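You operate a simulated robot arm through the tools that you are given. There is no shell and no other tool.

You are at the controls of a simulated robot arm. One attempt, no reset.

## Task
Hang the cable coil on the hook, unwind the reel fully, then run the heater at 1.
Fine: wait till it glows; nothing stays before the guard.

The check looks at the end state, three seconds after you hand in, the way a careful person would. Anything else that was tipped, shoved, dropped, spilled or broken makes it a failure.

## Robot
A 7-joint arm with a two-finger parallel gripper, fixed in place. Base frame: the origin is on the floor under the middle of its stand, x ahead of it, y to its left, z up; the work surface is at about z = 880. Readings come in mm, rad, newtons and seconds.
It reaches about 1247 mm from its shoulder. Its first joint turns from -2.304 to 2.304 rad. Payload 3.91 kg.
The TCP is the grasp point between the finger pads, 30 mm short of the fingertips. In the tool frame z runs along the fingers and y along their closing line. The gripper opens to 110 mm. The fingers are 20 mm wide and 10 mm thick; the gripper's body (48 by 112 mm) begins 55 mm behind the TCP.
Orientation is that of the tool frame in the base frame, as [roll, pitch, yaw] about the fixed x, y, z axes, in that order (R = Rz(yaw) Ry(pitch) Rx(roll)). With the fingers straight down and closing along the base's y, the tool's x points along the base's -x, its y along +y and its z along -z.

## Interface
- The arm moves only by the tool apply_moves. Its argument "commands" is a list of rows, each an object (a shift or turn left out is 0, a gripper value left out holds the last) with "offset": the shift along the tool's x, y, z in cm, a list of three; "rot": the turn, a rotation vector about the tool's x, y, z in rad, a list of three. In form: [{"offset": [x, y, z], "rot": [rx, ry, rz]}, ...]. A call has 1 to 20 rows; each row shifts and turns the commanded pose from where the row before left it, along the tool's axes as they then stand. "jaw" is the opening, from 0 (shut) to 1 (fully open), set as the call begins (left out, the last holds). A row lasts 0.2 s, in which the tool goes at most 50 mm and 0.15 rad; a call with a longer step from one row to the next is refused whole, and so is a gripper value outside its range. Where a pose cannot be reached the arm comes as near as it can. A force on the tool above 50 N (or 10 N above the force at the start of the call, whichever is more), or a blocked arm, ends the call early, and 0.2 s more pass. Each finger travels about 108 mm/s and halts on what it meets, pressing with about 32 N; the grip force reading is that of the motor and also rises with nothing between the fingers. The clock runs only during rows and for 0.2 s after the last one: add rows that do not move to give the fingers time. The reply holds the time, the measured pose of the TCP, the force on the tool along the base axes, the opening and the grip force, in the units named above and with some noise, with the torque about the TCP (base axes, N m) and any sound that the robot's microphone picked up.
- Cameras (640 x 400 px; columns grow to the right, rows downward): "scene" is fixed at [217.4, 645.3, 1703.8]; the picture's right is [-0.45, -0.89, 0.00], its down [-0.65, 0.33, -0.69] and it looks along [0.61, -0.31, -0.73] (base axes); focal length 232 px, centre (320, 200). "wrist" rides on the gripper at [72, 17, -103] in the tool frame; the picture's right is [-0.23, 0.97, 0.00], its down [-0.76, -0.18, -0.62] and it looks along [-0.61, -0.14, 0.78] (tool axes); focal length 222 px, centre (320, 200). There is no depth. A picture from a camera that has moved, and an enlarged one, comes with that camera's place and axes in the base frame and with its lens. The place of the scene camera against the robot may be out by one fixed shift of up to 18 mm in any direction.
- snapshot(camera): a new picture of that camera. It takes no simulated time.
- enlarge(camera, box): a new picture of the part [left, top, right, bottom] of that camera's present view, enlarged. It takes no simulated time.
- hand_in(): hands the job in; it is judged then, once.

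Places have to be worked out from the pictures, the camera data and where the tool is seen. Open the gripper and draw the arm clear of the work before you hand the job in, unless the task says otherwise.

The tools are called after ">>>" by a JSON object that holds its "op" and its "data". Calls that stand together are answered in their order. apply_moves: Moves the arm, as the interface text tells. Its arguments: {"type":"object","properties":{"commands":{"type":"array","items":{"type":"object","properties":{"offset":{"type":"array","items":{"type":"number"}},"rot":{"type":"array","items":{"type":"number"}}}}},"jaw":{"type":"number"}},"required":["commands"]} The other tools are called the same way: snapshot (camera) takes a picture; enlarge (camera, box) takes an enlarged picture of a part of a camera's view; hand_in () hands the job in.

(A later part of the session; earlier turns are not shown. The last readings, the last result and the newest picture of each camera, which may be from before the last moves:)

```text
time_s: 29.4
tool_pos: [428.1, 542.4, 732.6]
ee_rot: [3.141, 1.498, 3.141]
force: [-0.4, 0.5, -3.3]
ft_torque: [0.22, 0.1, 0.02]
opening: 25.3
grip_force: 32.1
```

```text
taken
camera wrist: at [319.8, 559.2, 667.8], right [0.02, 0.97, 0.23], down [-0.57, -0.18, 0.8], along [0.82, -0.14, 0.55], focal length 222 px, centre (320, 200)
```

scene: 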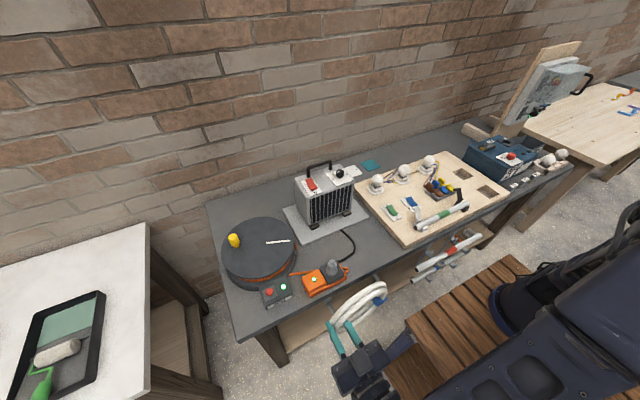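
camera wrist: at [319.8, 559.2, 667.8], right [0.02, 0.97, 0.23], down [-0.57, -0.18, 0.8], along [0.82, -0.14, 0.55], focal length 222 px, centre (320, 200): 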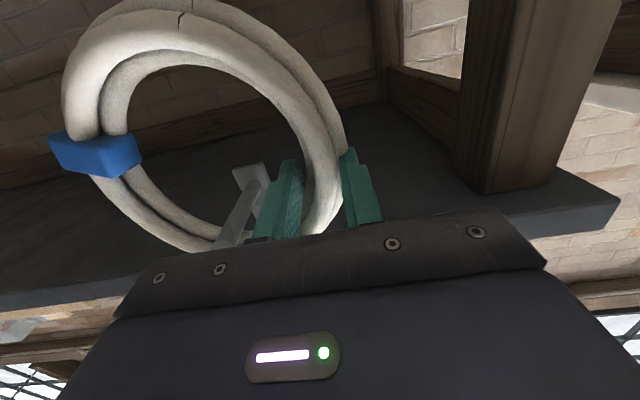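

>>> {"op": "apply_moves", "data": {"commands": [{"offset": [0.5, 0, 0.035]}, {"offset": [0.4, 0, 0.028]}, {}]}}

>>> {"op": "enlarge", "data": {"camera": "wrist", "box": [100, 130, 360, 270]}}

```text
time_s: 30.2
tool_pos: [428.2, 541.6, 724.5]
ee_rot: [-3.135, 1.503, -3.137]
force: [2.7, -15.7, 22.0]
ft_torque: [-0.84, -0.33, -0.14]
opening: 25.4
grip_force: 32.6
```

```text
2.46 times, centred on (230, 200) of wrist
camera zoom: at [320.4, 557.8, 659.4], right [0.02, 0.97, 0.23], down [-0.57, -0.18, 0.8], along [0.82, -0.14, 0.55], focal length 547 px, centre (542, 200)
```

zoom: 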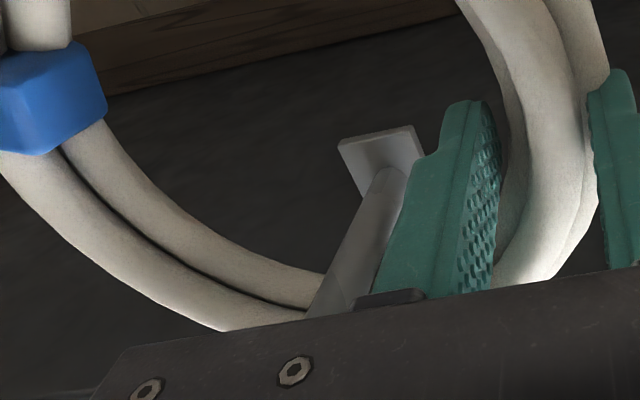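

The rod has taken contact (about 22 N up). I'm looking from the scene camera to see how the coil sits on the hook.

>>> {"op": "enlarge", "data": {"camera": "scene", "box": [290, 280, 390, 360]}}

>>> {"op": "snapshot", "data": {"camera": "wrist"}}

```text
5.00 times, centred on (340, 320) of scene
camera zoom: at [217.4, 645.3, 1703.8], right [-0.45, -0.89, 0.0], down [-0.65, 0.33, -0.69], along [0.61, -0.31, -0.73], focal length 1160 px, centre (220, -400)
```

zoom: 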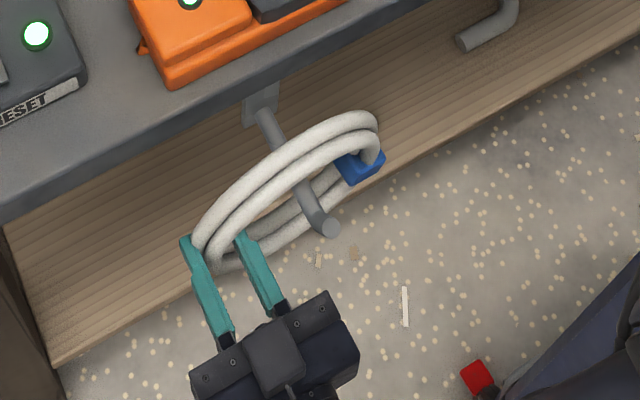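

```text
taken
camera wrist: at [320.4, 557.8, 659.4], right [0.02, 0.97, 0.23], down [-0.57, -0.18, 0.8], along [0.82, -0.14, 0.55], focal length 222 px, centre (320, 200)
```

wrist: 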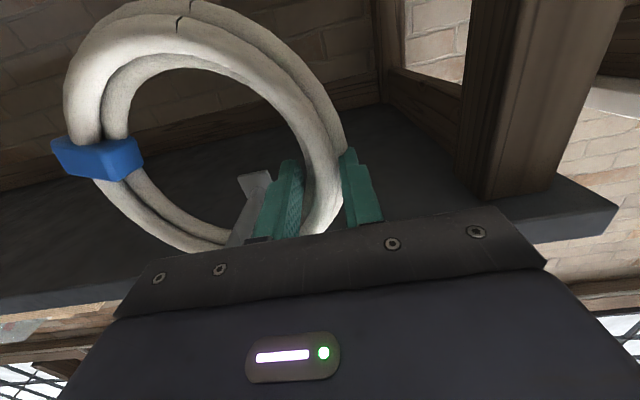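

The coil's upper arc lies on the rod, with the hook tip standing up in front of it. I'm easing up a few mm to unload the contact, then opening the jaw to about 55 mm.

>>> {"op": "apply_moves", "data": {"commands": [{"offset": [-0.3, 0, -0.02]}, {}]}}

>>> {"op": "apply_moves", "data": {"commands": [{}, {}, {}], "jaw": 0.38}}

>>> {"op": "enlarge", "data": {"camera": "scene", "box": [290, 280, 390, 360]}}

>>> {"op": "snapshot", "data": {"camera": "wrist"}}

```text
time_s: 30.8
tool_pos: [427.7, 541.4, 727.1]
ee_rot: [3.139, 1.5, 3.141]
force: [0.8, 0.5, -3.4]
ft_torque: [0.24, 0.05, -0.02]
opening: 25.4
grip_force: 32.1
```

```text
time_s: 31.6
tool_pos: [426.8, 540.7, 726.9]
ee_rot: [-3.139, 1.499, -3.141]
force: [0.0, -0.3, 0.2]
ft_torque: [-0.01, 0.01, 0.0]
opening: 41.5
grip_force: 0.1
```

```text
5.00 times, centred on (340, 320) of scene
camera zoom: at [217.4, 645.3, 1703.8], right [-0.45, -0.89, 0.0], down [-0.65, 0.33, -0.69], along [0.61, -0.31, -0.73], focal length 1160 px, centre (220, -400)
```

zoom: 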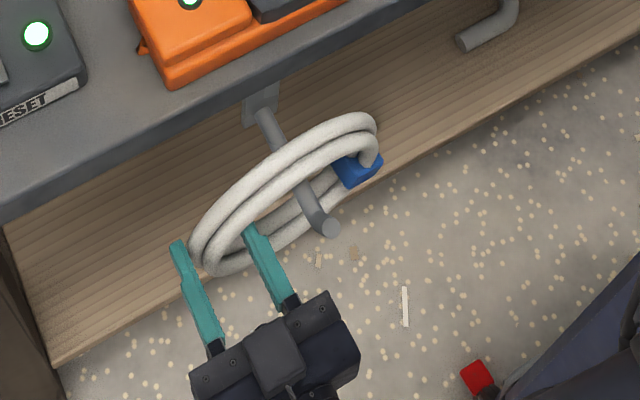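

```text
taken
camera wrist: at [319.4, 558.0, 662.4], right [0.02, 0.97, 0.23], down [-0.57, -0.18, 0.8], along [0.82, -0.14, 0.55], focal length 222 px, centre (320, 200)
```

wrist: 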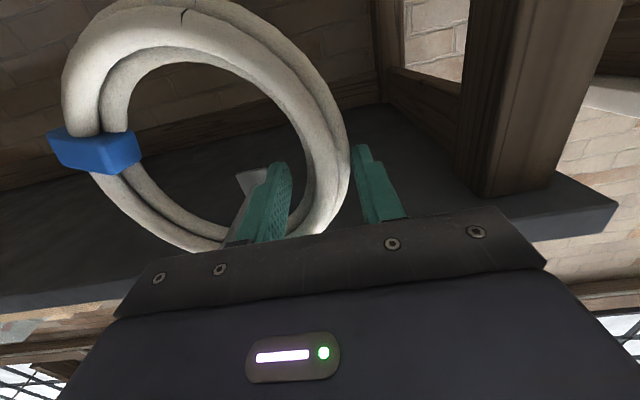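

The coil hangs freely on the hook, and the force reading is zero. I'm withdrawing straight back along −x.

>>> {"op": "apply_moves", "data": {"commands": [{"offset": [0.1, 0, -1.5]}, {"offset": [0.14, 0, -2.0]}, {"offset": [0.14, 0, -2.0]}, {"offset": [0.14, 0, -2.0]}, {"offset": [0.14, 0, -2.0]}, {"offset": [0.14, 0, -2.0]}]}}

>>> {"op": "snapshot", "data": {"camera": "wrist"}}

>>> {"op": "enlarge", "data": {"camera": "scene", "box": [270, 260, 410, 380]}}

```text
time_s: 33.0
tool_pos: [314.6, 542.1, 726.3]
ee_rot: [-3.139, 1.498, -3.141]
force: [0.3, -0.5, 0.2]
ft_torque: [0.0, -0.01, -0.02]
opening: 41.9
grip_force: 0.0
```

```text
taken
camera wrist: at [206.6, 558.8, 661.3], right [0.02, 0.97, 0.23], down [-0.57, -0.18, 0.8], along [0.82, -0.14, 0.55], focal length 222 px, centre (320, 200)
```

wrist: 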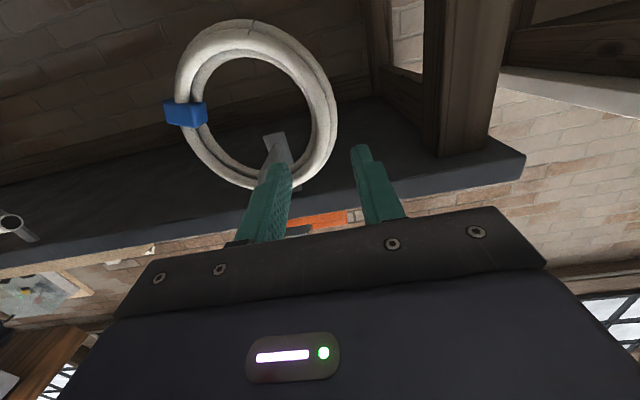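

```text
3.33 times, centred on (340, 320) of scene
camera zoom: at [217.4, 645.3, 1703.8], right [-0.45, -0.89, 0.0], down [-0.65, 0.33, -0.69], along [0.61, -0.31, -0.73], focal length 773 px, centre (253, -200)
```

zoom: 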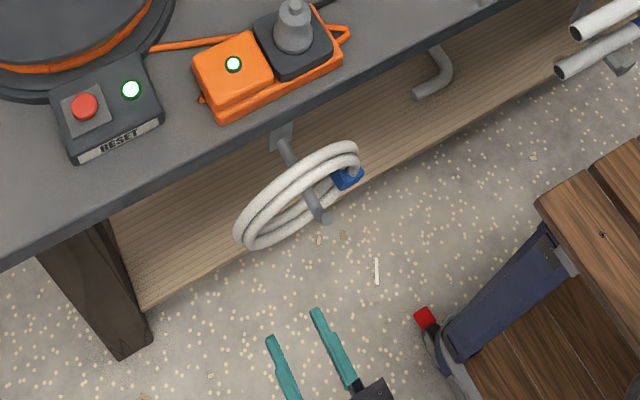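

The coil hangs on the hook, retained by the upturned tip. I'm going back up, turning the gripper down again, and moving to view the reel.

>>> {"op": "apply_moves", "data": {"commands": [{"offset": [-4.2, 0, -0.3]}, {"offset": [-4.2, 0, -0.3]}, {"offset": [-4.2, 0, -0.3]}, {"offset": [-4.2, 0, -0.3]}, {"offset": [-4.2, 0, -0.3]}, {"offset": [-4.2, 0, -0.3]}, {"offset": [-4.2, 0, -0.3]}, {"offset": [-4.2, 0, -0.3]}, {"offset": [-4.2, 0, -0.3]}]}}

>>> {"op": "apply_moves", "data": {"commands": [{"rot": [0, 0.125, 0]}, {"rot": [0, 0.125, 0]}, {"rot": [0, 0.125, 0]}, {"rot": [0, 0.125, 0]}, {"rot": [0, 0.125, 0]}, {"rot": [0, 0.125, 0]}, {"rot": [0, 0.125, 0]}, {"rot": [0, 0.125, 0]}, {"rot": [0, 0.125, 0]}, {"rot": [0, 0.125, 0]}, {"rot": [0, 0.125, 0]}, {"rot": [0, 0.125, 0]}]}}

>>> {"op": "apply_moves", "data": {"commands": [{"offset": [-3.5, 0.8, -2.4]}, {"offset": [-3.5, 0.8, -2.4]}, {"offset": [-3.5, 0.8, -2.4]}, {"offset": [-3.5, 0.8, -2.4]}, {"offset": [-3.5, 0.8, -2.4]}, {"offset": [-3.5, 0.8, -2.4]}, {"offset": [-3.5, 0.8, -2.4]}, {}]}}

>>> {"op": "snapshot", "data": {"camera": "wrist"}}

>>> {"op": "snapshot", "data": {"camera": "scene"}}

```text
time_s: 35.0
tool_pos: [310.8, 542.9, 1108.3]
ee_rot: [-3.124, 1.5, -3.123]
force: [0.3, 0.5, -0.3]
ft_torque: [-0.01, -0.02, -0.03]
opening: 41.7
grip_force: 0.0
```

```text
time_s: 37.6
tool_pos: [311.0, 542.2, 1107.4]
ee_rot: [-3.141, -0.001, -3.14]
force: [-0.4, -0.4, 0.6]
ft_torque: [0.01, -0.02, 0.01]
opening: 42.0
grip_force: 0.0
```

```text
time_s: 39.4
tool_pos: [558.7, 599.1, 1273.2]
ee_rot: [-3.141, 0.002, 3.141]
force: [0.4, -0.1, -0.1]
ft_torque: [-0.01, -0.01, 0.02]
opening: 41.8
grip_force: 0.0
```

```text
taken
camera wrist: at [485.9, 616.3, 1376.7], right [0.23, 0.97, 0.0], down [0.76, -0.18, 0.62], along [0.61, -0.14, -0.78], focal length 222 px, centre (320, 200)
```

wrist: 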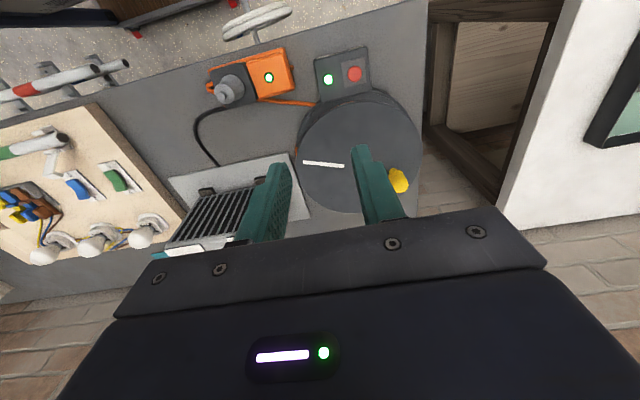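

```text
taken
```

scene: 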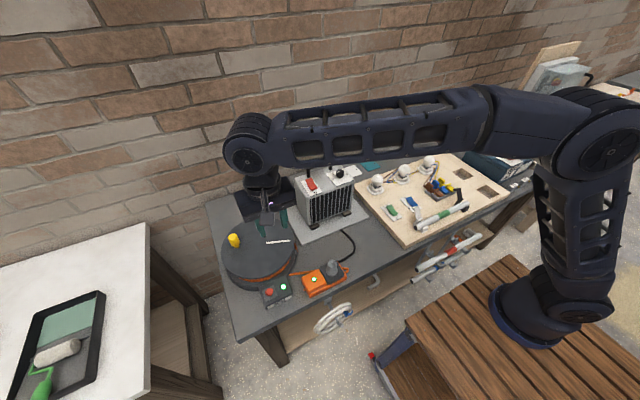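

Both cameras show the coil hanging on the hook. Next I'll study the reel up close to find how the cable leaves it and which way it unwinds.

>>> {"op": "enlarge", "data": {"camera": "wrist", "box": [180, 30, 440, 230]}}

>>> {"op": "enlarge", "data": {"camera": "scene", "box": [210, 210, 360, 310]}}

```text
2.00 times, centred on (310, 130) of wrist
camera zoom: at [485.9, 616.3, 1376.7], right [0.23, 0.97, 0.0], down [0.76, -0.18, 0.62], along [0.61, -0.14, -0.78], focal length 444 px, centre (340, 340)
```

zoom: 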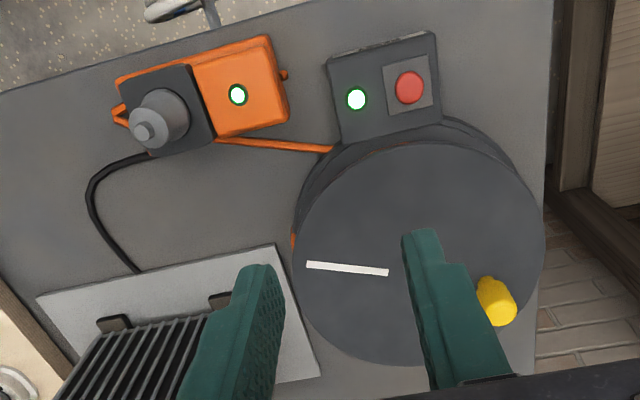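

```text
4.00 times, centred on (285, 260) of scene
camera zoom: at [217.4, 645.3, 1703.8], right [-0.45, -0.89, 0.0], down [-0.65, 0.33, -0.69], along [0.61, -0.31, -0.73], focal length 928 px, centre (460, -40)
```

zoom: 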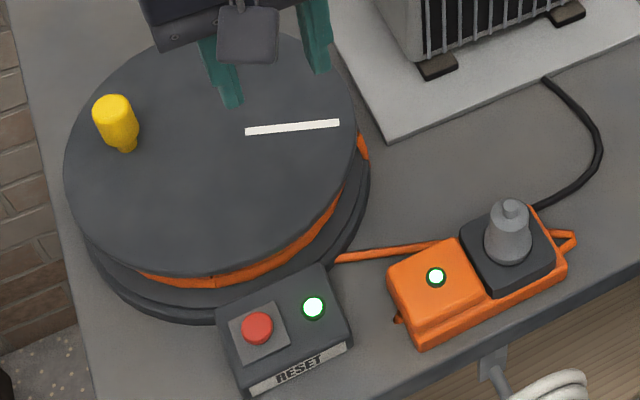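

I need a close look at the reel's −y side, where an orange strip crosses the flange. I'm yawing the camera toward it at a lower height.

>>> {"op": "apply_moves", "data": {"commands": [{"offset": [-0.6, -1.6, 1.9], "rot": [0, 0, -0.13]}, {"offset": [0, -2.0, 2.0], "rot": [0, 0, -0.13]}, {"offset": [0, -2.0, 2.0], "rot": [0, 0, -0.13]}, {"offset": [0, -2.0, 2.0], "rot": [0, 0, -0.13]}, {"offset": [0, -2.0, 2.0], "rot": [0, 0, -0.13]}, {"offset": [0, -2.0, 2.0], "rot": [0, 0, -0.13]}, {"offset": [0, -2.0, 2.0], "rot": [0, 0, -0.13]}, {"offset": [0, 0, 2.0], "rot": [0, 0, -0.13]}, {}]}}

>>> {"op": "snapshot", "data": {"camera": "wrist"}}

```text
time_s: 41.4
tool_pos: [615.8, 475.7, 1115.4]
ee_rot: [-3.141, 0.002, -2.098]
force: [-0.2, 0.5, 0.6]
ft_torque: [-0.02, -0.01, -0.03]
opening: 42.0
grip_force: 0.1
```

```text
taken
camera wrist: at [565.4, 421.8, 1219.0], right [-0.73, 0.69, 0.0], down [0.54, 0.57, 0.62], along [0.43, 0.45, -0.78], focal length 222 px, centre (320, 200)
```

wrist: 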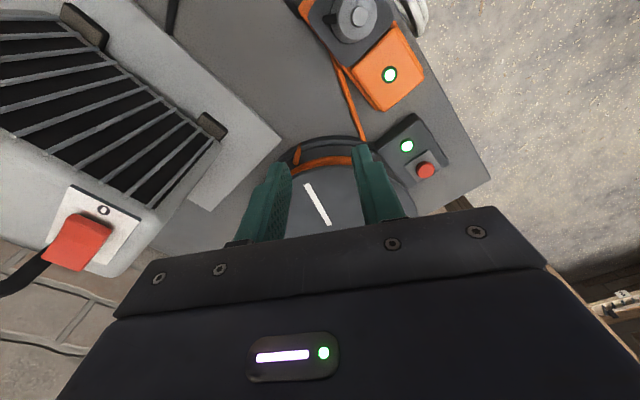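

>>> {"op": "enlarge", "data": {"camera": "wrist", "box": [230, 50, 450, 230]}}

>>> {"op": "enlarge", "data": {"camera": "wrist", "box": [0, 130, 180, 280]}}

```text
2.22 times, centred on (340, 140) of wrist
camera zoom: at [565.4, 421.8, 1219.0], right [-0.73, 0.69, 0.0], down [0.54, 0.57, 0.62], along [0.43, 0.45, -0.78], focal length 494 px, centre (276, 333)
```

zoom: 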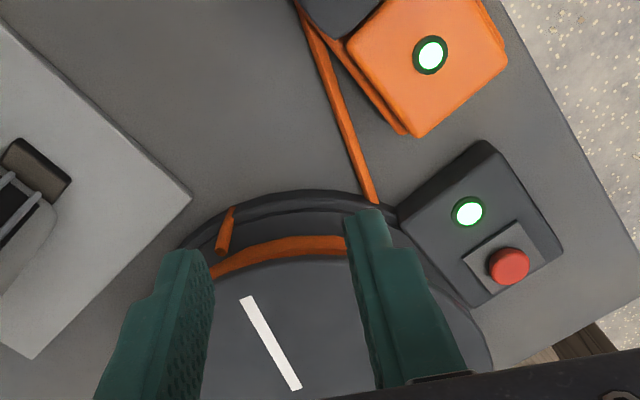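

```text
2.67 times, centred on (90, 205) of wrist
camera zoom: at [565.4, 421.8, 1219.0], right [-0.73, 0.69, 0.0], down [0.54, 0.57, 0.62], along [0.43, 0.45, -0.78], focal length 592 px, centre (933, 187)
```

zoom: 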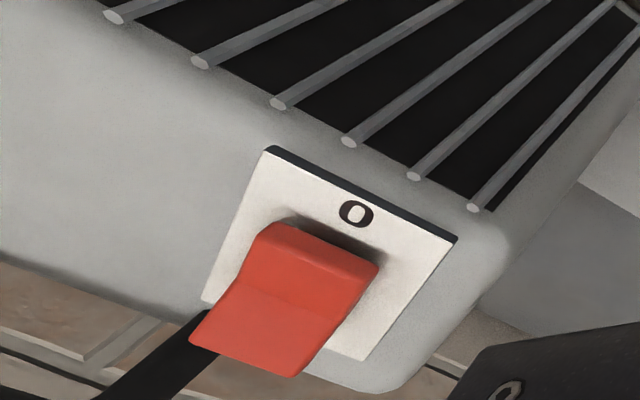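

The enlargements are re-rendered sharply, so I'll zoom hard on the orange strip and on where the cord meets the reel base.

>>> {"op": "enlarge", "data": {"camera": "wrist", "box": [290, 115, 370, 165]}}

>>> {"op": "enlarge", "data": {"camera": "wrist", "box": [340, 60, 420, 150]}}

>>> {"op": "enlarge", "data": {"camera": "scene", "box": [260, 235, 320, 290]}}

```text
8.00 times, centred on (330, 140) of wrist
camera zoom: at [565.4, 421.8, 1219.0], right [-0.73, 0.69, 0.0], down [0.54, 0.57, 0.62], along [0.43, 0.45, -0.78], focal length 1777 px, centre (240, 680)
```

zoom: 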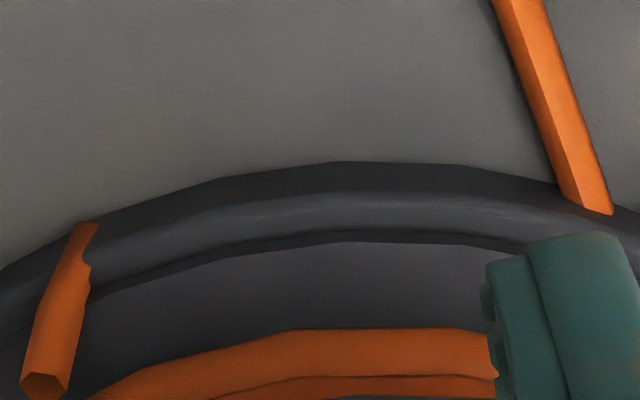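

```text
4.44 times, centred on (380, 105) of wrist
camera zoom: at [565.4, 421.8, 1219.0], right [-0.73, 0.69, 0.0], down [0.54, 0.57, 0.62], along [0.43, 0.45, -0.78], focal length 987 px, centre (53, 622)
```

zoom: 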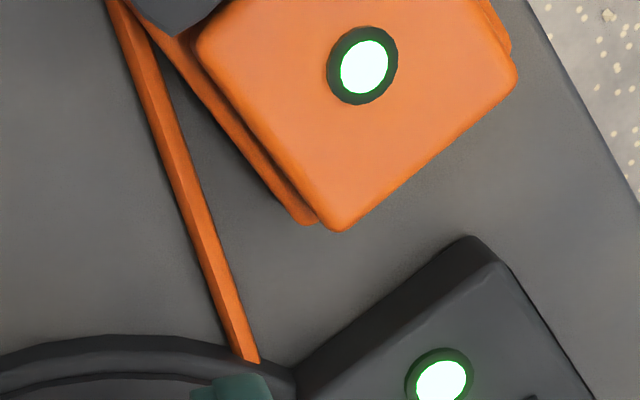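

```text
7.27 times, centred on (290, 262) of scene
camera zoom: at [217.4, 645.3, 1703.8], right [-0.45, -0.89, 0.0], down [-0.65, 0.33, -0.69], along [0.61, -0.31, -0.73], focal length 1687 px, centre (538, -254)
```

zoom: 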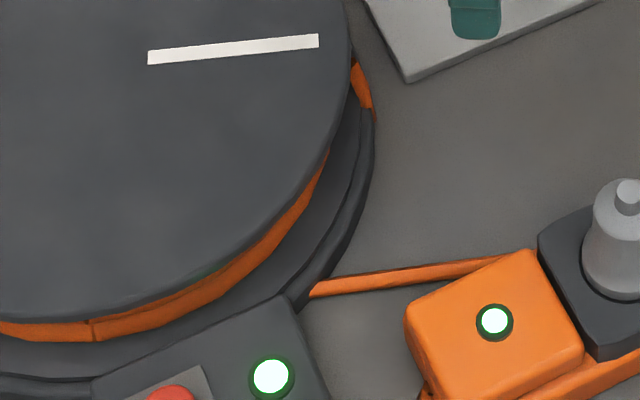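

The orange tail drops from the windings at the −y side and seems to run clockwise, though the cord to the block leaves at another angle, so I'll confirm the unwinding sense by experiment. The knob is near (778, 716), top z≈1005; reel centre about (719, 649), disc top z≈960. I'm moving above the knob.

>>> {"op": "apply_moves", "data": {"commands": [{"offset": [-3.6, -0.225, -0.4]}, {"offset": [-3.6, -0.225, -0.4]}, {"offset": [-3.6, -0.225, -0.4]}, {"offset": [-3.6, -0.225, -0.4]}, {"offset": [-3.6, -0.225, -0.4]}, {"offset": [-3.6, -0.225, -0.4]}, {"offset": [-3.6, -0.225, -0.4]}, {"offset": [-3.6, -0.225, -0.4]}, {}], "jaw": 0.6}}

>>> {"op": "snapshot", "data": {"camera": "wrist"}}

>>> {"op": "snapshot", "data": {"camera": "scene"}}

```text
time_s: 43.4
tool_pos: [767.4, 697.4, 1145.2]
ee_rot: [3.141, -0.003, -2.101]
force: [-0.6, -0.9, 0.1]
ft_torque: [-0.04, 0.04, 0.0]
opening: 66.0
grip_force: 0.1
out of reach, approached as far as the arm can: row 8
```

```text
taken
camera wrist: at [715.7, 644.9, 1248.6], right [-0.73, 0.69, 0.0], down [0.54, 0.57, 0.62], along [0.43, 0.45, -0.78], focal length 222 px, centre (320, 200)
```

wrist: 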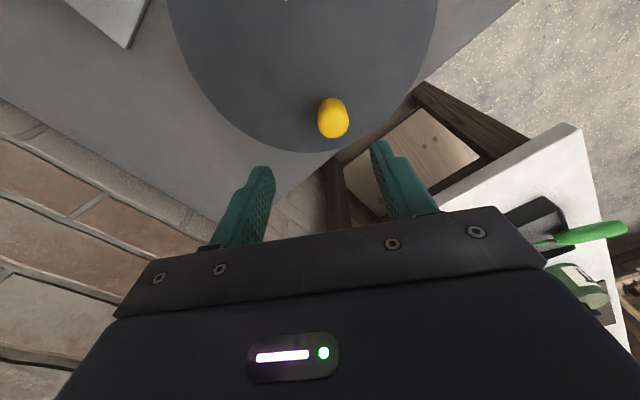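

```text
taken
```

scene: 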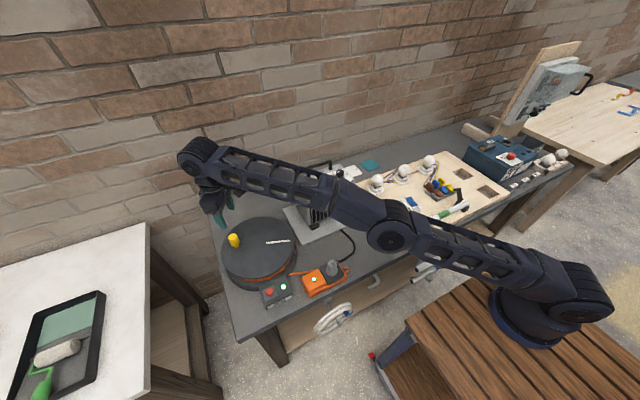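

The disc top works out at z≈975, with the reel centre near (733, 639) and the knob near (764, 711). The arm was at its reach limit at this height, so I'm going lower to regain reach and re-measure.

>>> {"op": "apply_moves", "data": {"commands": [{"offset": [0.3, 0, 2.0]}, {"offset": [0.3, 0, 2.0]}, {"offset": [0.3, 0, 2.0]}, {}]}}

>>> {"op": "snapshot", "data": {"camera": "wrist"}}

>>> {"op": "enlarge", "data": {"camera": "scene", "box": [150, 130, 350, 320]}}

```text
time_s: 44.4
tool_pos: [763.8, 689.4, 1085.0]
ee_rot: [3.14, -0.001, -2.101]
force: [0.3, -0.2, -1.0]
ft_torque: [-0.01, 0.02, -0.01]
opening: 66.1
grip_force: 0.2
```

```text
taken
camera wrist: at [712.0, 635.9, 1187.9], right [-0.73, 0.69, 0.0], down [0.54, 0.57, 0.62], along [0.43, 0.45, -0.78], focal length 222 px, centre (320, 200)
```

wrist: 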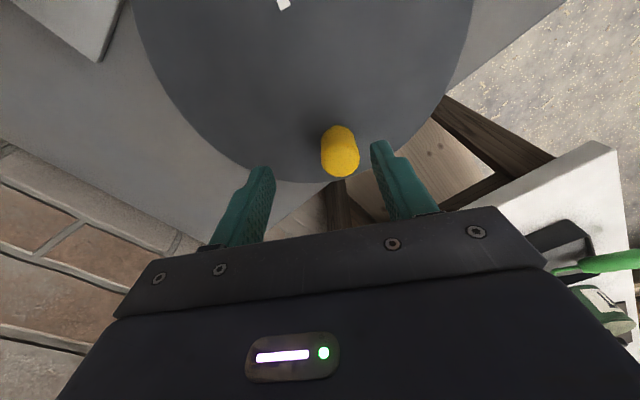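

```text
2.11 times, centred on (250, 225) of scene
camera zoom: at [217.4, 645.3, 1703.8], right [-0.45, -0.89, 0.0], down [-0.65, 0.33, -0.69], along [0.61, -0.31, -0.73], focal length 488 px, centre (467, 147)
```

zoom: 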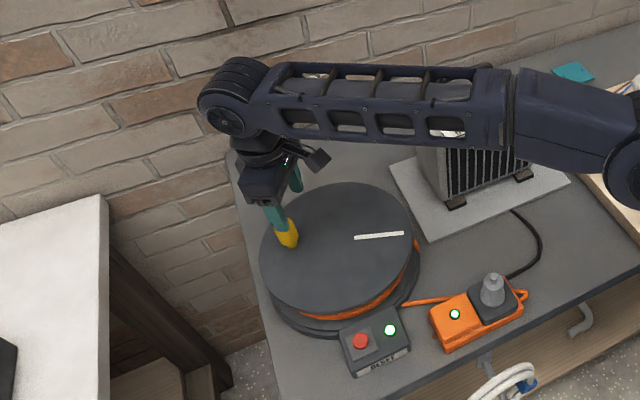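

At the lower height the arm is within reach again. The knob is at about (760, 711), top z≈1020, ~33 mm thick, at radius ≈76 from the reel centre (733, 640). I'm centring over it and descending a little for a check.

>>> {"op": "apply_moves", "data": {"commands": [{"offset": [-0.85, 0.73, 0]}, {"offset": [-0.85, 0.73, 0.8]}, {"offset": [0, 0, 0.8]}, {}]}}

>>> {"op": "snapshot", "data": {"camera": "wrist"}}

>>> {"op": "enlarge", "data": {"camera": "scene", "box": [200, 170, 310, 270]}}

```text
time_s: 45.4
tool_pos: [757.9, 709.8, 1068.3]
ee_rot: [3.141, 0.0, -2.099]
force: [0.6, -0.5, 0.2]
ft_torque: [0.02, 0.01, 0.02]
opening: 65.8
grip_force: 0.0
```

```text
taken
camera wrist: at [707.9, 656.5, 1171.6], right [-0.73, 0.69, 0.0], down [0.54, 0.57, 0.62], along [0.43, 0.45, -0.78], focal length 222 px, centre (320, 200)
```

wrist: 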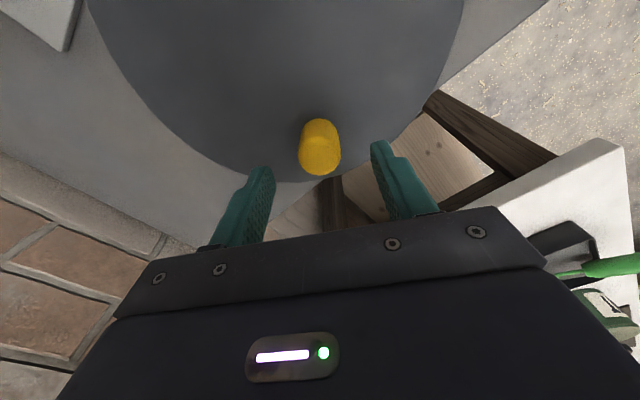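

```text
4.00 times, centred on (255, 220) of scene
camera zoom: at [217.4, 645.3, 1703.8], right [-0.45, -0.89, 0.0], down [-0.65, 0.33, -0.69], along [0.61, -0.31, -0.73], focal length 928 px, centre (580, 120)
```

zoom: 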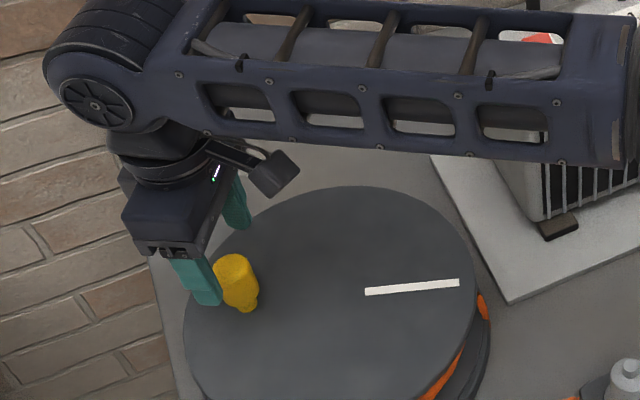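

The fingers straddle the knob and are centred laterally; the knob seems about 4 mm further out. I'm shifting that much, descending to z≈1013, and then closing on it.

>>> {"op": "apply_moves", "data": {"commands": [{"offset": [-0.2, 0, 1.4]}, {"offset": [-0.2, 0, 1.4]}, {"offset": [0, 0, 1.4]}, {"offset": [0, 0, 1.3]}, {}]}}

>>> {"op": "snapshot", "data": {"camera": "wrist"}}

>>> {"op": "enlarge", "data": {"camera": "scene", "box": [200, 170, 310, 270]}}

```text
time_s: 46.6
tool_pos: [761.3, 714.2, 1014.3]
ee_rot: [-3.141, 0.0, -2.099]
force: [0.1, 0.7, 0.1]
ft_torque: [-0.01, 0.01, 0.03]
opening: 65.8
grip_force: 0.0
```

```text
taken
camera wrist: at [709.5, 659.8, 1117.5], right [-0.73, 0.69, 0.0], down [0.54, 0.57, 0.62], along [0.43, 0.45, -0.78], focal length 222 px, centre (320, 200)
```

wrist: 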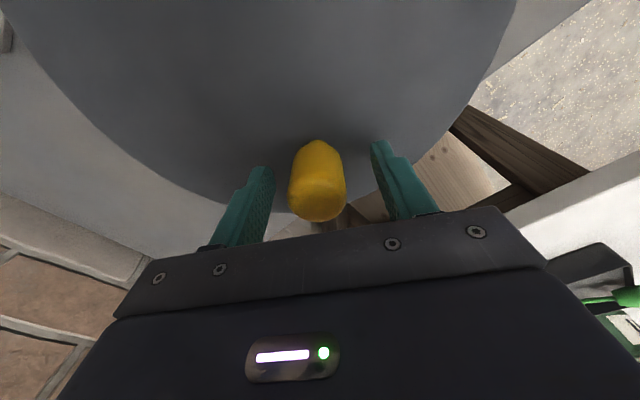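

```text
4.00 times, centred on (255, 220) of scene
camera zoom: at [217.4, 645.3, 1703.8], right [-0.45, -0.89, 0.0], down [-0.65, 0.33, -0.69], along [0.61, -0.31, -0.73], focal length 928 px, centre (580, 120)
```

zoom: 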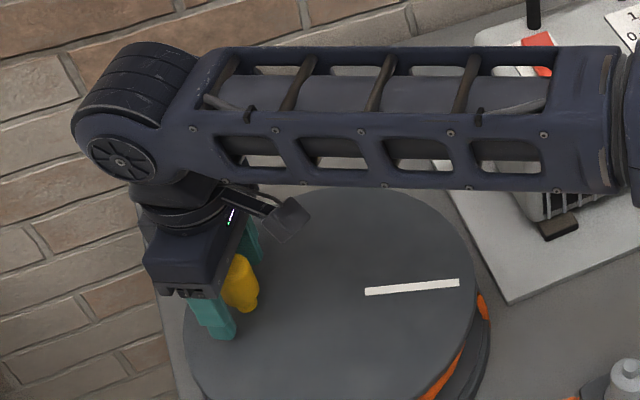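

The knob sits between the finger pads. I'm closing on it.

>>> {"op": "apply_moves", "data": {"commands": [{}, {}, {}, {}], "jaw": 0.0}}

>>> {"op": "snapshot", "data": {"camera": "wrist"}}

```text
time_s: 47.6
tool_pos: [760.4, 713.1, 1013.6]
ee_rot: [3.14, -0.001, -2.103]
force: [0.5, -3.3, -0.9]
ft_torque: [0.37, 0.3, 0.06]
opening: 31.2
grip_force: 44.8
```

```text
taken
camera wrist: at [709.6, 659.8, 1117.6], right [-0.73, 0.69, 0.0], down [0.54, 0.57, 0.62], along [0.43, 0.45, -0.78], focal length 222 px, centre (320, 200)
```

wrist: 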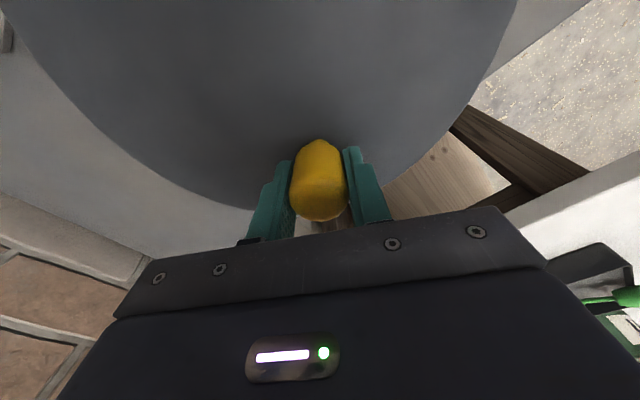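

The knob is gripped (31 mm). As a test I'm turning it about 15° clockwise (seen from above) and watching the force, stripe and windings.

>>> {"op": "apply_moves", "data": {"commands": [{"offset": [-0.085, -0.68, 0]}, {"offset": [-0.018, -0.684, 0]}, {"offset": [0.034, -0.686, 0]}, {}]}}

>>> {"op": "enlarge", "data": {"camera": "scene", "box": [200, 190, 340, 310]}}

```text
time_s: 48.6
tool_pos: [780.4, 702.9, 1013.9]
ee_rot: [3.14, 0.0, -2.101]
force: [0.8, 2.9, -4.8]
ft_torque: [0.29, 0.58, -0.17]
opening: 31.8
grip_force: 45.0
```

```text
3.33 times, centred on (270, 250) of scene
camera zoom: at [217.4, 645.3, 1703.8], right [-0.45, -0.89, 0.0], down [-0.65, 0.33, -0.69], along [0.61, -0.31, -0.73], focal length 773 px, centre (487, 33)
```

zoom: 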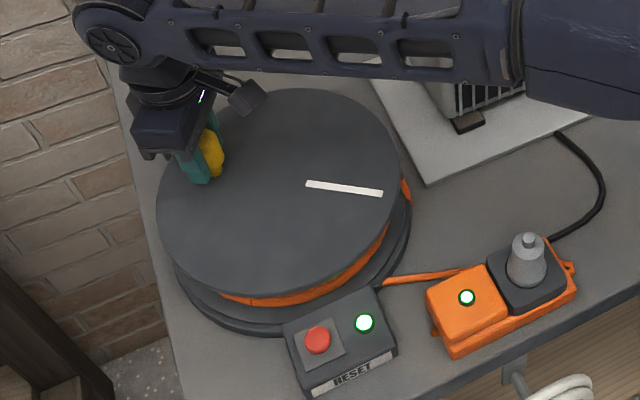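

The drum turned freely with low force; the stripe and windings rotated while the orange tail stayed fixed, confirming it is the exit point. The tail leaves in the clockwise sense, so clockwise should pay cable out. I'm continuing another 90° while checking forces.

>>> {"op": "apply_moves", "data": {"commands": [{"offset": [0.466, -2.002, 0]}, {"offset": [0.968, -1.813, 0]}, {"offset": [1.404, -1.501, 0]}, {"offset": [1.745, -1.086, 0]}, {"offset": [1.966, -0.597, 0]}, {"offset": [2.054, -0.068, 0]}, {}]}}

>>> {"op": "enlarge", "data": {"camera": "scene", "box": [200, 190, 340, 310]}}

>>> {"op": "snapshot", "data": {"camera": "wrist"}}

```text
time_s: 50.2
tool_pos: [795.1, 594.6, 1013.0]
ee_rot: [3.14, 0.001, -2.098]
force: [-27.0, 27.2, 15.4]
ft_torque: [-0.32, 0.0, -0.35]
opening: 31.3
grip_force: 44.4
```

```text
3.33 times, centred on (270, 250) of scene
camera zoom: at [217.4, 645.3, 1703.8], right [-0.45, -0.89, 0.0], down [-0.65, 0.33, -0.69], along [0.61, -0.31, -0.73], focal length 773 px, centre (487, 33)
```

zoom: 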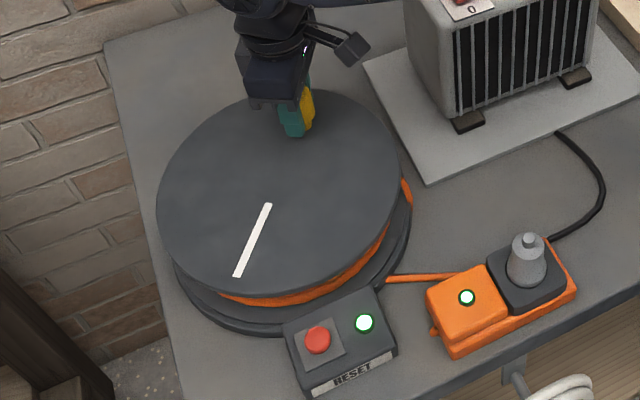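

```text
taken
camera wrist: at [743.4, 541.2, 1115.7], right [-0.73, 0.69, 0.0], down [0.54, 0.57, 0.62], along [0.43, 0.45, -0.78], focal length 222 px, centre (320, 200)
```

wrist: 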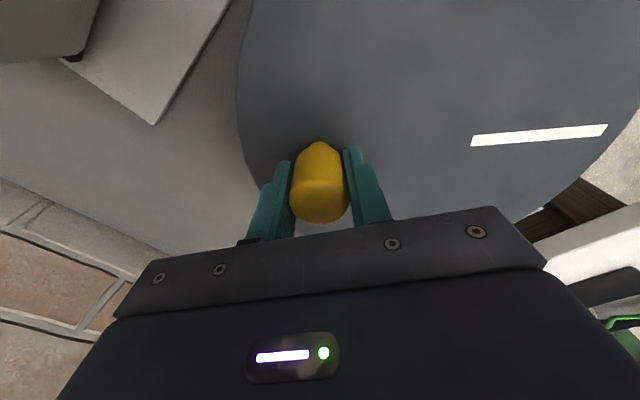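

The pull is inward-radial (~38 N), so my circle is slightly too wide here. I'm refining the centre to about (731, 641), r≈77.5, and continuing in a smaller batch.

>>> {"op": "apply_moves", "data": {"commands": [{"offset": [1.97, 0.77, 0]}, {"offset": [1.79, 0.96, 0]}, {"offset": [1.47, 1.39, 0]}, {}]}}

>>> {"op": "enlarge", "data": {"camera": "scene", "box": [200, 190, 340, 310]}}

```text
time_s: 51.2
tool_pos: [747.2, 561.1, 1011.1]
ee_rot: [-3.141, -0.001, -2.102]
force: [2.0, 16.2, -6.2]
ft_torque: [1.39, -0.17, -0.34]
opening: 31.7
grip_force: 44.9
```

```text
3.33 times, centred on (270, 250) of scene
camera zoom: at [217.4, 645.3, 1703.8], right [-0.45, -0.89, 0.0], down [-0.65, 0.33, -0.69], along [0.61, -0.31, -0.73], focal length 773 px, centre (487, 33)
```

zoom: 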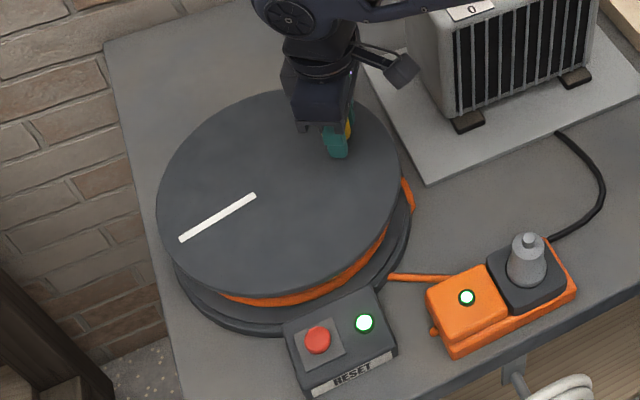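

Inward force has dropped to about 15 N. Fitting the measured knob positions gives centre (728.5, 641), R≈80.5. I'm continuing clockwise with that.

>>> {"op": "apply_moves", "data": {"commands": [{"offset": [1.035, 1.85, 0.02]}, {"offset": [0.756, 1.97, 0]}, {"offset": [0.212, 2.09, 0]}, {"offset": [-0.326, 2.08, 0]}, {}]}}

>>> {"op": "enlarge", "data": {"camera": "scene", "box": [200, 190, 340, 310]}}

```text
time_s: 52.4
tool_pos: [666.6, 590.2, 1011.8]
ee_rot: [-3.141, -0.001, -2.102]
force: [15.0, 4.4, -23.7]
ft_torque: [0.42, -0.68, -0.35]
opening: 31.3
grip_force: 44.7
```

```text
3.33 times, centred on (270, 250) of scene
camera zoom: at [217.4, 645.3, 1703.8], right [-0.45, -0.89, 0.0], down [-0.65, 0.33, -0.69], along [0.61, -0.31, -0.73], focal length 773 px, centre (487, 33)
```

zoom: 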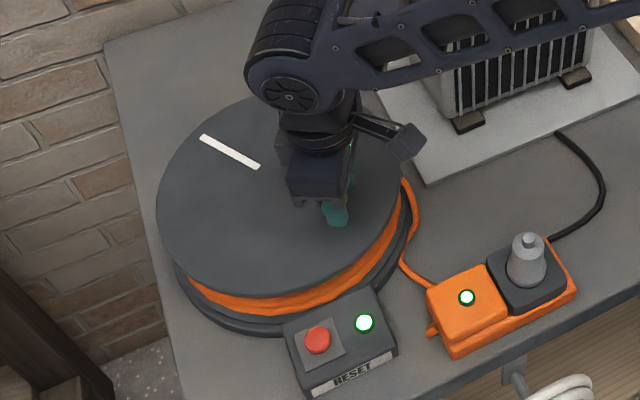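

The tail near the −y side looks different now. I'll zoom in to confirm the cable is being paid out rather than wound in.

>>> {"op": "enlarge", "data": {"camera": "scene", "box": [240, 225, 340, 305]}}

>>> {"op": "snapshot", "data": {"camera": "wrist"}}

```text
5.00 times, centred on (290, 265) of scene
camera zoom: at [217.4, 645.3, 1703.8], right [-0.45, -0.89, 0.0], down [-0.65, 0.33, -0.69], along [0.61, -0.31, -0.73], focal length 1160 px, centre (470, -125)
```

zoom: 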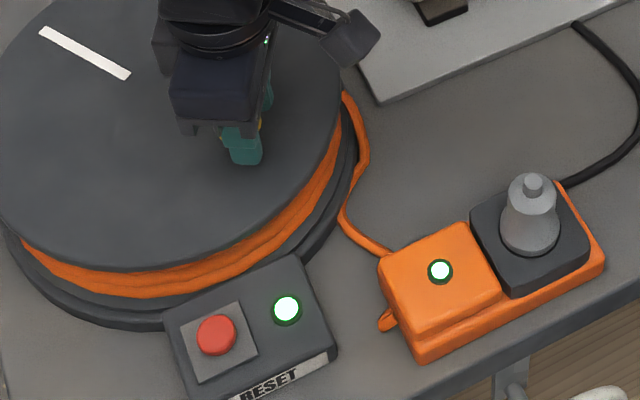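

```text
taken
camera wrist: at [615.5, 537.1, 1116.3], right [-0.73, 0.69, 0.0], down [0.54, 0.57, 0.62], along [0.43, 0.45, -0.78], focal length 222 px, centre (320, 200)
```

wrist: 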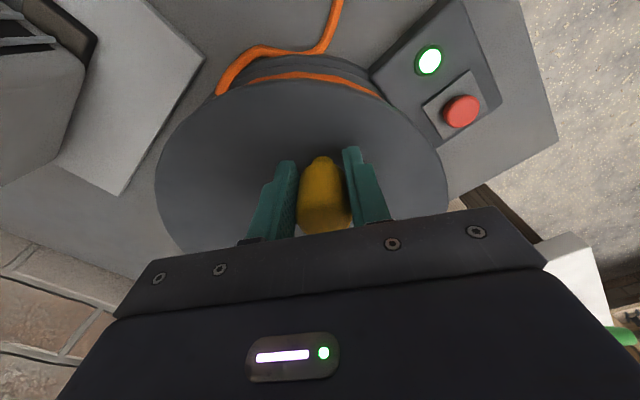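

Let me inspect the windings and tail from the wrist camera to judge whether there is more or less cable on the drum.

>>> {"op": "enlarge", "data": {"camera": "wrist", "box": [190, 0, 430, 120]}}

>>> {"op": "enlarge", "data": {"camera": "scene", "box": [215, 230, 305, 300]}}

```text
2.67 times, centred on (310, 60) of wrist
camera zoom: at [615.5, 537.1, 1116.3], right [-0.73, 0.69, 0.0], down [0.54, 0.57, 0.62], along [0.43, 0.45, -0.78], focal length 592 px, centre (347, 573)
```

zoom: 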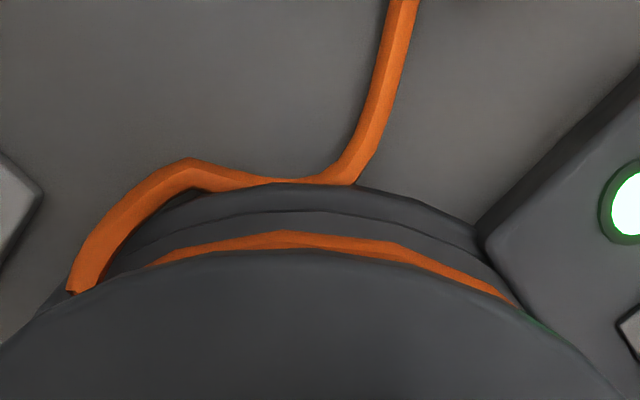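

```text
5.71 times, centred on (260, 265) of scene
camera zoom: at [217.4, 645.3, 1703.8], right [-0.45, -0.89, 0.0], down [-0.65, 0.33, -0.69], along [0.61, -0.31, -0.73], focal length 1326 px, centre (663, -171)
```

zoom: 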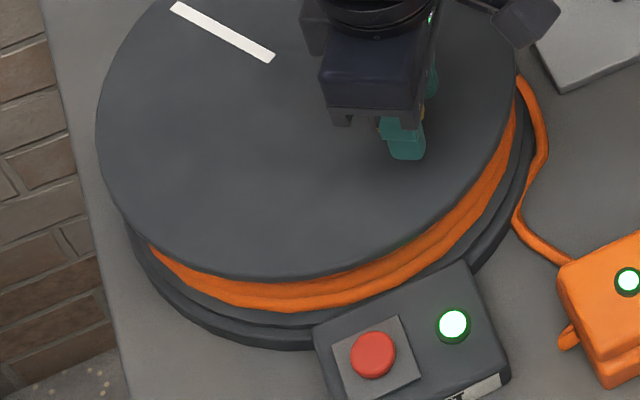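

The evidence is conflicting. The winding band looks bulkier than before, and the free tail path looks shorter (about 217 mm versus about 260 mm), so clockwise may be winding in. I'll turn back counter-clockwise past the start and compare.

>>> {"op": "apply_moves", "data": {"commands": [{"offset": [0.366, -2.058, 0.1]}, {"offset": [-0.08, -2.073, 0]}, {"offset": [-0.614, -1.982, 0]}, {"offset": [-1.106, -1.756, 0]}, {"offset": [-1.522, -1.41, 0]}, {"offset": [-1.836, -0.968, 0]}, {"offset": [-2.023, -0.46, 0]}]}}

>>> {"op": "enlarge", "data": {"camera": "scene", "box": [240, 225, 340, 305]}}

```text
time_s: 54.0
tool_pos: [794.1, 596.0, 1014.0]
ee_rot: [-3.141, 0.004, -2.103]
force: [4.5, -3.3, 11.5]
ft_torque: [1.15, -0.08, -0.13]
opening: 31.2
grip_force: 45.0
```

```text
5.00 times, centred on (290, 265) of scene
camera zoom: at [217.4, 645.3, 1703.8], right [-0.45, -0.89, 0.0], down [-0.65, 0.33, -0.69], along [0.61, -0.31, -0.73], focal length 1160 px, centre (470, -125)
```

zoom: 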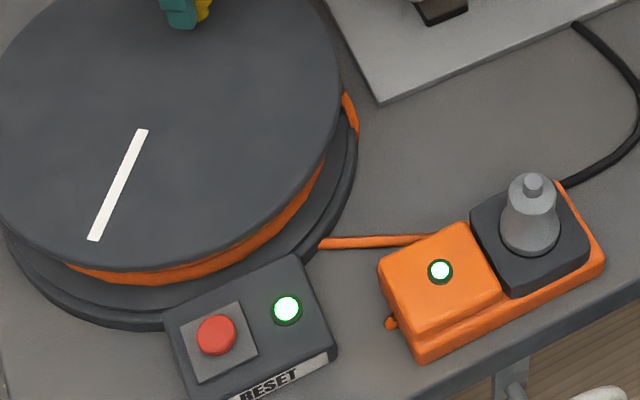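

Forces are low with the refined circle, and the winding thins as I turn counter-clockwise. I'm continuing counter-clockwise through the start angle and beyond.

>>> {"op": "apply_moves", "data": {"commands": [{"offset": [-2.073, 0.08, 0]}, {"offset": [-1.982, 0.614, 0]}, {"offset": [-1.756, 1.106, 0]}, {"offset": [-1.41, 1.522, 0]}, {"offset": [-0.968, 1.836, 0]}, {"offset": [-0.46, 2.023, 0]}, {"offset": [0.08, 2.073, 0]}, {"offset": [0.614, 1.982, 0]}, {"offset": [1.106, 1.756, 0]}, {"offset": [1.522, 1.41, 0]}]}}

>>> {"op": "enlarge", "data": {"camera": "scene", "box": [240, 225, 340, 305]}}

>>> {"op": "snapshot", "data": {"camera": "scene"}}

```text
time_s: 54.8
tool_pos: [813.7, 641.1, 1012.6]
ee_rot: [-3.137, 0.006, -2.105]
force: [8.7, 7.8, -2.9]
ft_torque: [1.91, 0.37, -0.7]
opening: 31.5
grip_force: 44.8
stopped in row 3: the force on the tool passed its limit at 71 N (the readings are from after the stop); the commanded pose is now the measured one
```

```text
5.00 times, centred on (290, 265) of scene
camera zoom: at [217.4, 645.3, 1703.8], right [-0.45, -0.89, 0.0], down [-0.65, 0.33, -0.69], along [0.61, -0.31, -0.73], focal length 1160 px, centre (470, -125)
```

zoom: 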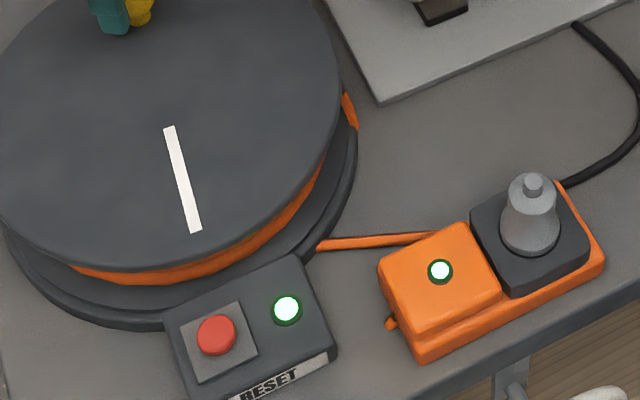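

```text
taken
```

scene: 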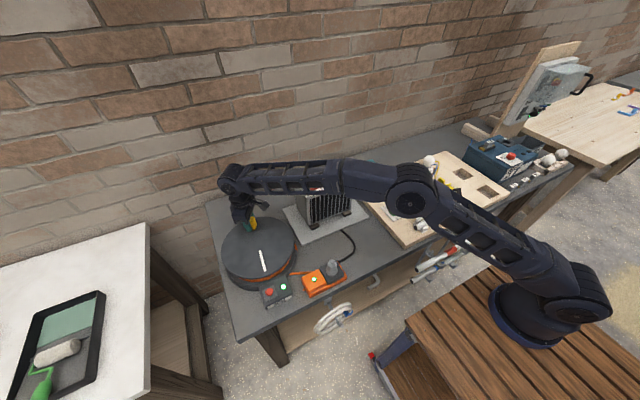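

A force trip stopped the turn at (814, 641), possibly because the knob shifted within the grip. I'll check the grip in the wrist view.

>>> {"op": "enlarge", "data": {"camera": "wrist", "box": [200, 90, 440, 260]}}

>>> {"op": "snapshot", "data": {"camera": "wrist"}}

```text
2.35 times, centred on (320, 175) of wrist
camera zoom: at [761.1, 587.5, 1115.9], right [-0.72, 0.69, 0.0], down [0.54, 0.56, 0.63], along [0.44, 0.45, -0.78], focal length 523 px, centre (320, 259)
```

zoom: 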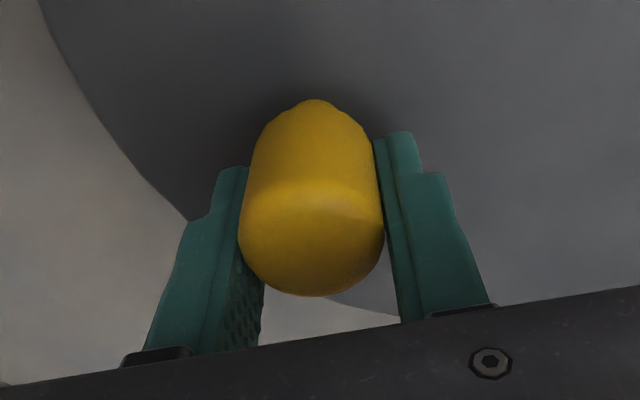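

```text
taken
camera wrist: at [761.1, 587.5, 1115.9], right [-0.72, 0.69, 0.0], down [0.54, 0.56, 0.63], along [0.44, 0.45, -0.78], focal length 222 px, centre (320, 200)
```

wrist: 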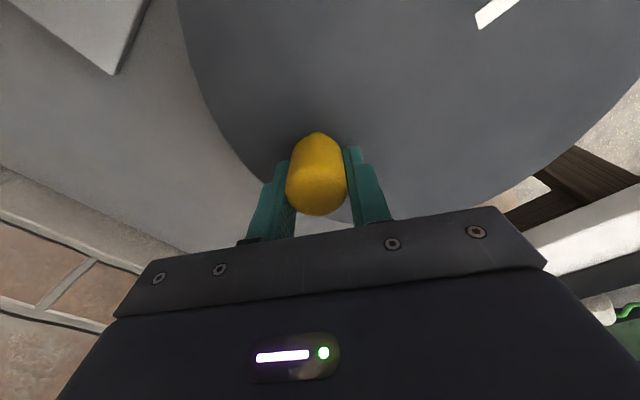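

The knob has slipped about 4–5 mm in the grip. Refitting with the slip accounted for gives centre (733.1, 640.8), R≈77.5, matching the disc seen in the image. I'll open, re-centre and re-grip.

>>> {"op": "apply_moves", "data": {"commands": [{}, {}, {"offset": [0.44, 0, -0.1]}, {}], "jaw": 0.42}}

>>> {"op": "snapshot", "data": {"camera": "wrist"}}

```text
time_s: 55.8
tool_pos: [810.0, 636.9, 1014.9]
ee_rot: [-3.138, 0.003, -2.107]
force: [0.8, 0.2, -0.6]
ft_torque: [-0.02, 0.02, 0.02]
opening: 46.3
grip_force: 0.0
```

```text
taken
camera wrist: at [757.9, 583.5, 1118.0], right [-0.72, 0.69, -0.01], down [0.54, 0.56, 0.63], along [0.44, 0.45, -0.78], focal length 222 px, centre (320, 200)
```

wrist: 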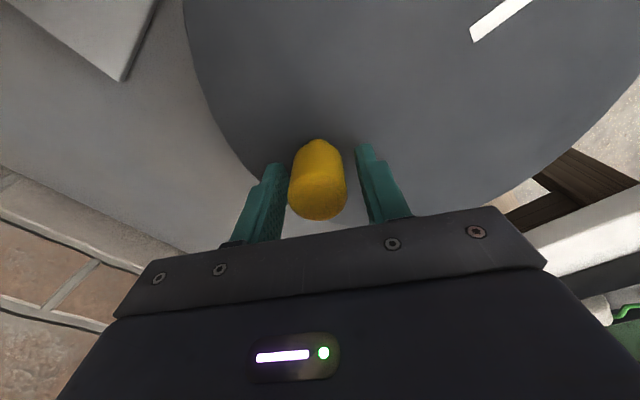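

The knob is re-centred in the open jaw. I'm closing and turning counter-clockwise in a small batch to check the forces.

>>> {"op": "apply_moves", "data": {"commands": [{}, {}, {}], "jaw": 0.0}}

>>> {"op": "apply_moves", "data": {"commands": [{"offset": [-1.655, 1.163, 0]}, {"offset": [-1.298, 1.552, 0]}, {"offset": [-0.852, 1.835, 0]}, {"offset": [-0.348, 1.993, 0]}, {}]}}

>>> {"op": "snapshot", "data": {"camera": "wrist"}}

>>> {"op": "enlarge", "data": {"camera": "scene", "box": [220, 210, 340, 305]}}

```text
time_s: 56.5
tool_pos: [811.9, 636.2, 1014.6]
ee_rot: [-3.133, 0.003, -2.105]
force: [8.3, -2.5, 1.7]
ft_torque: [0.58, 1.38, -0.04]
opening: 31.5
grip_force: 45.0
```

```text
time_s: 57.8
tool_pos: [772.5, 707.5, 1013.9]
ee_rot: [-3.138, 0.004, -2.105]
force: [-3.6, 4.5, -1.2]
ft_torque: [0.11, 1.15, -0.29]
opening: 32.0
grip_force: 45.0
```

```text
taken
camera wrist: at [720.5, 654.2, 1117.4], right [-0.72, 0.69, 0.0], down [0.54, 0.56, 0.63], along [0.43, 0.45, -0.78], focal length 222 px, centre (320, 200)
```

wrist: 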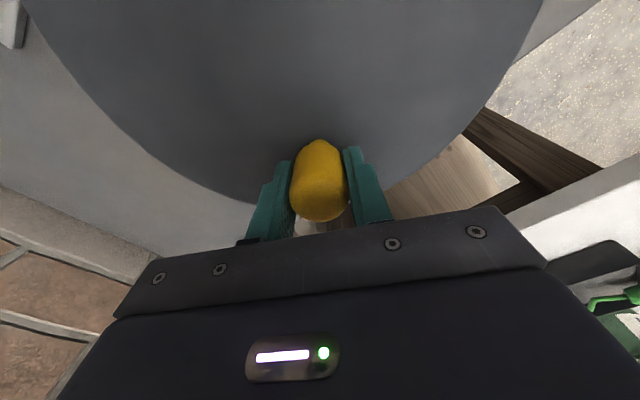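

```text
4.21 times, centred on (280, 258) of scene
camera zoom: at [217.4, 645.3, 1703.8], right [-0.45, -0.89, 0.0], down [-0.65, 0.33, -0.69], along [0.61, -0.31, -0.73], focal length 977 px, centre (488, -42)
```

zoom: 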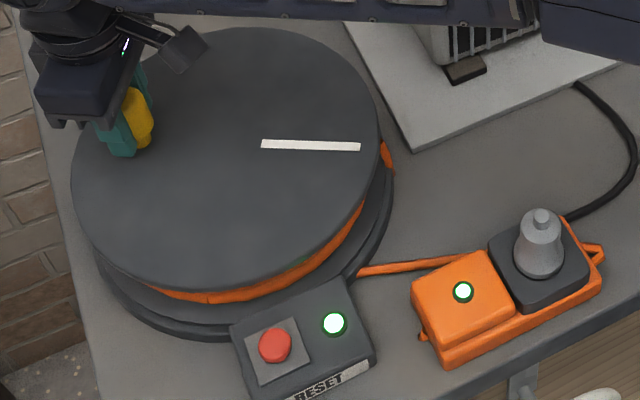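

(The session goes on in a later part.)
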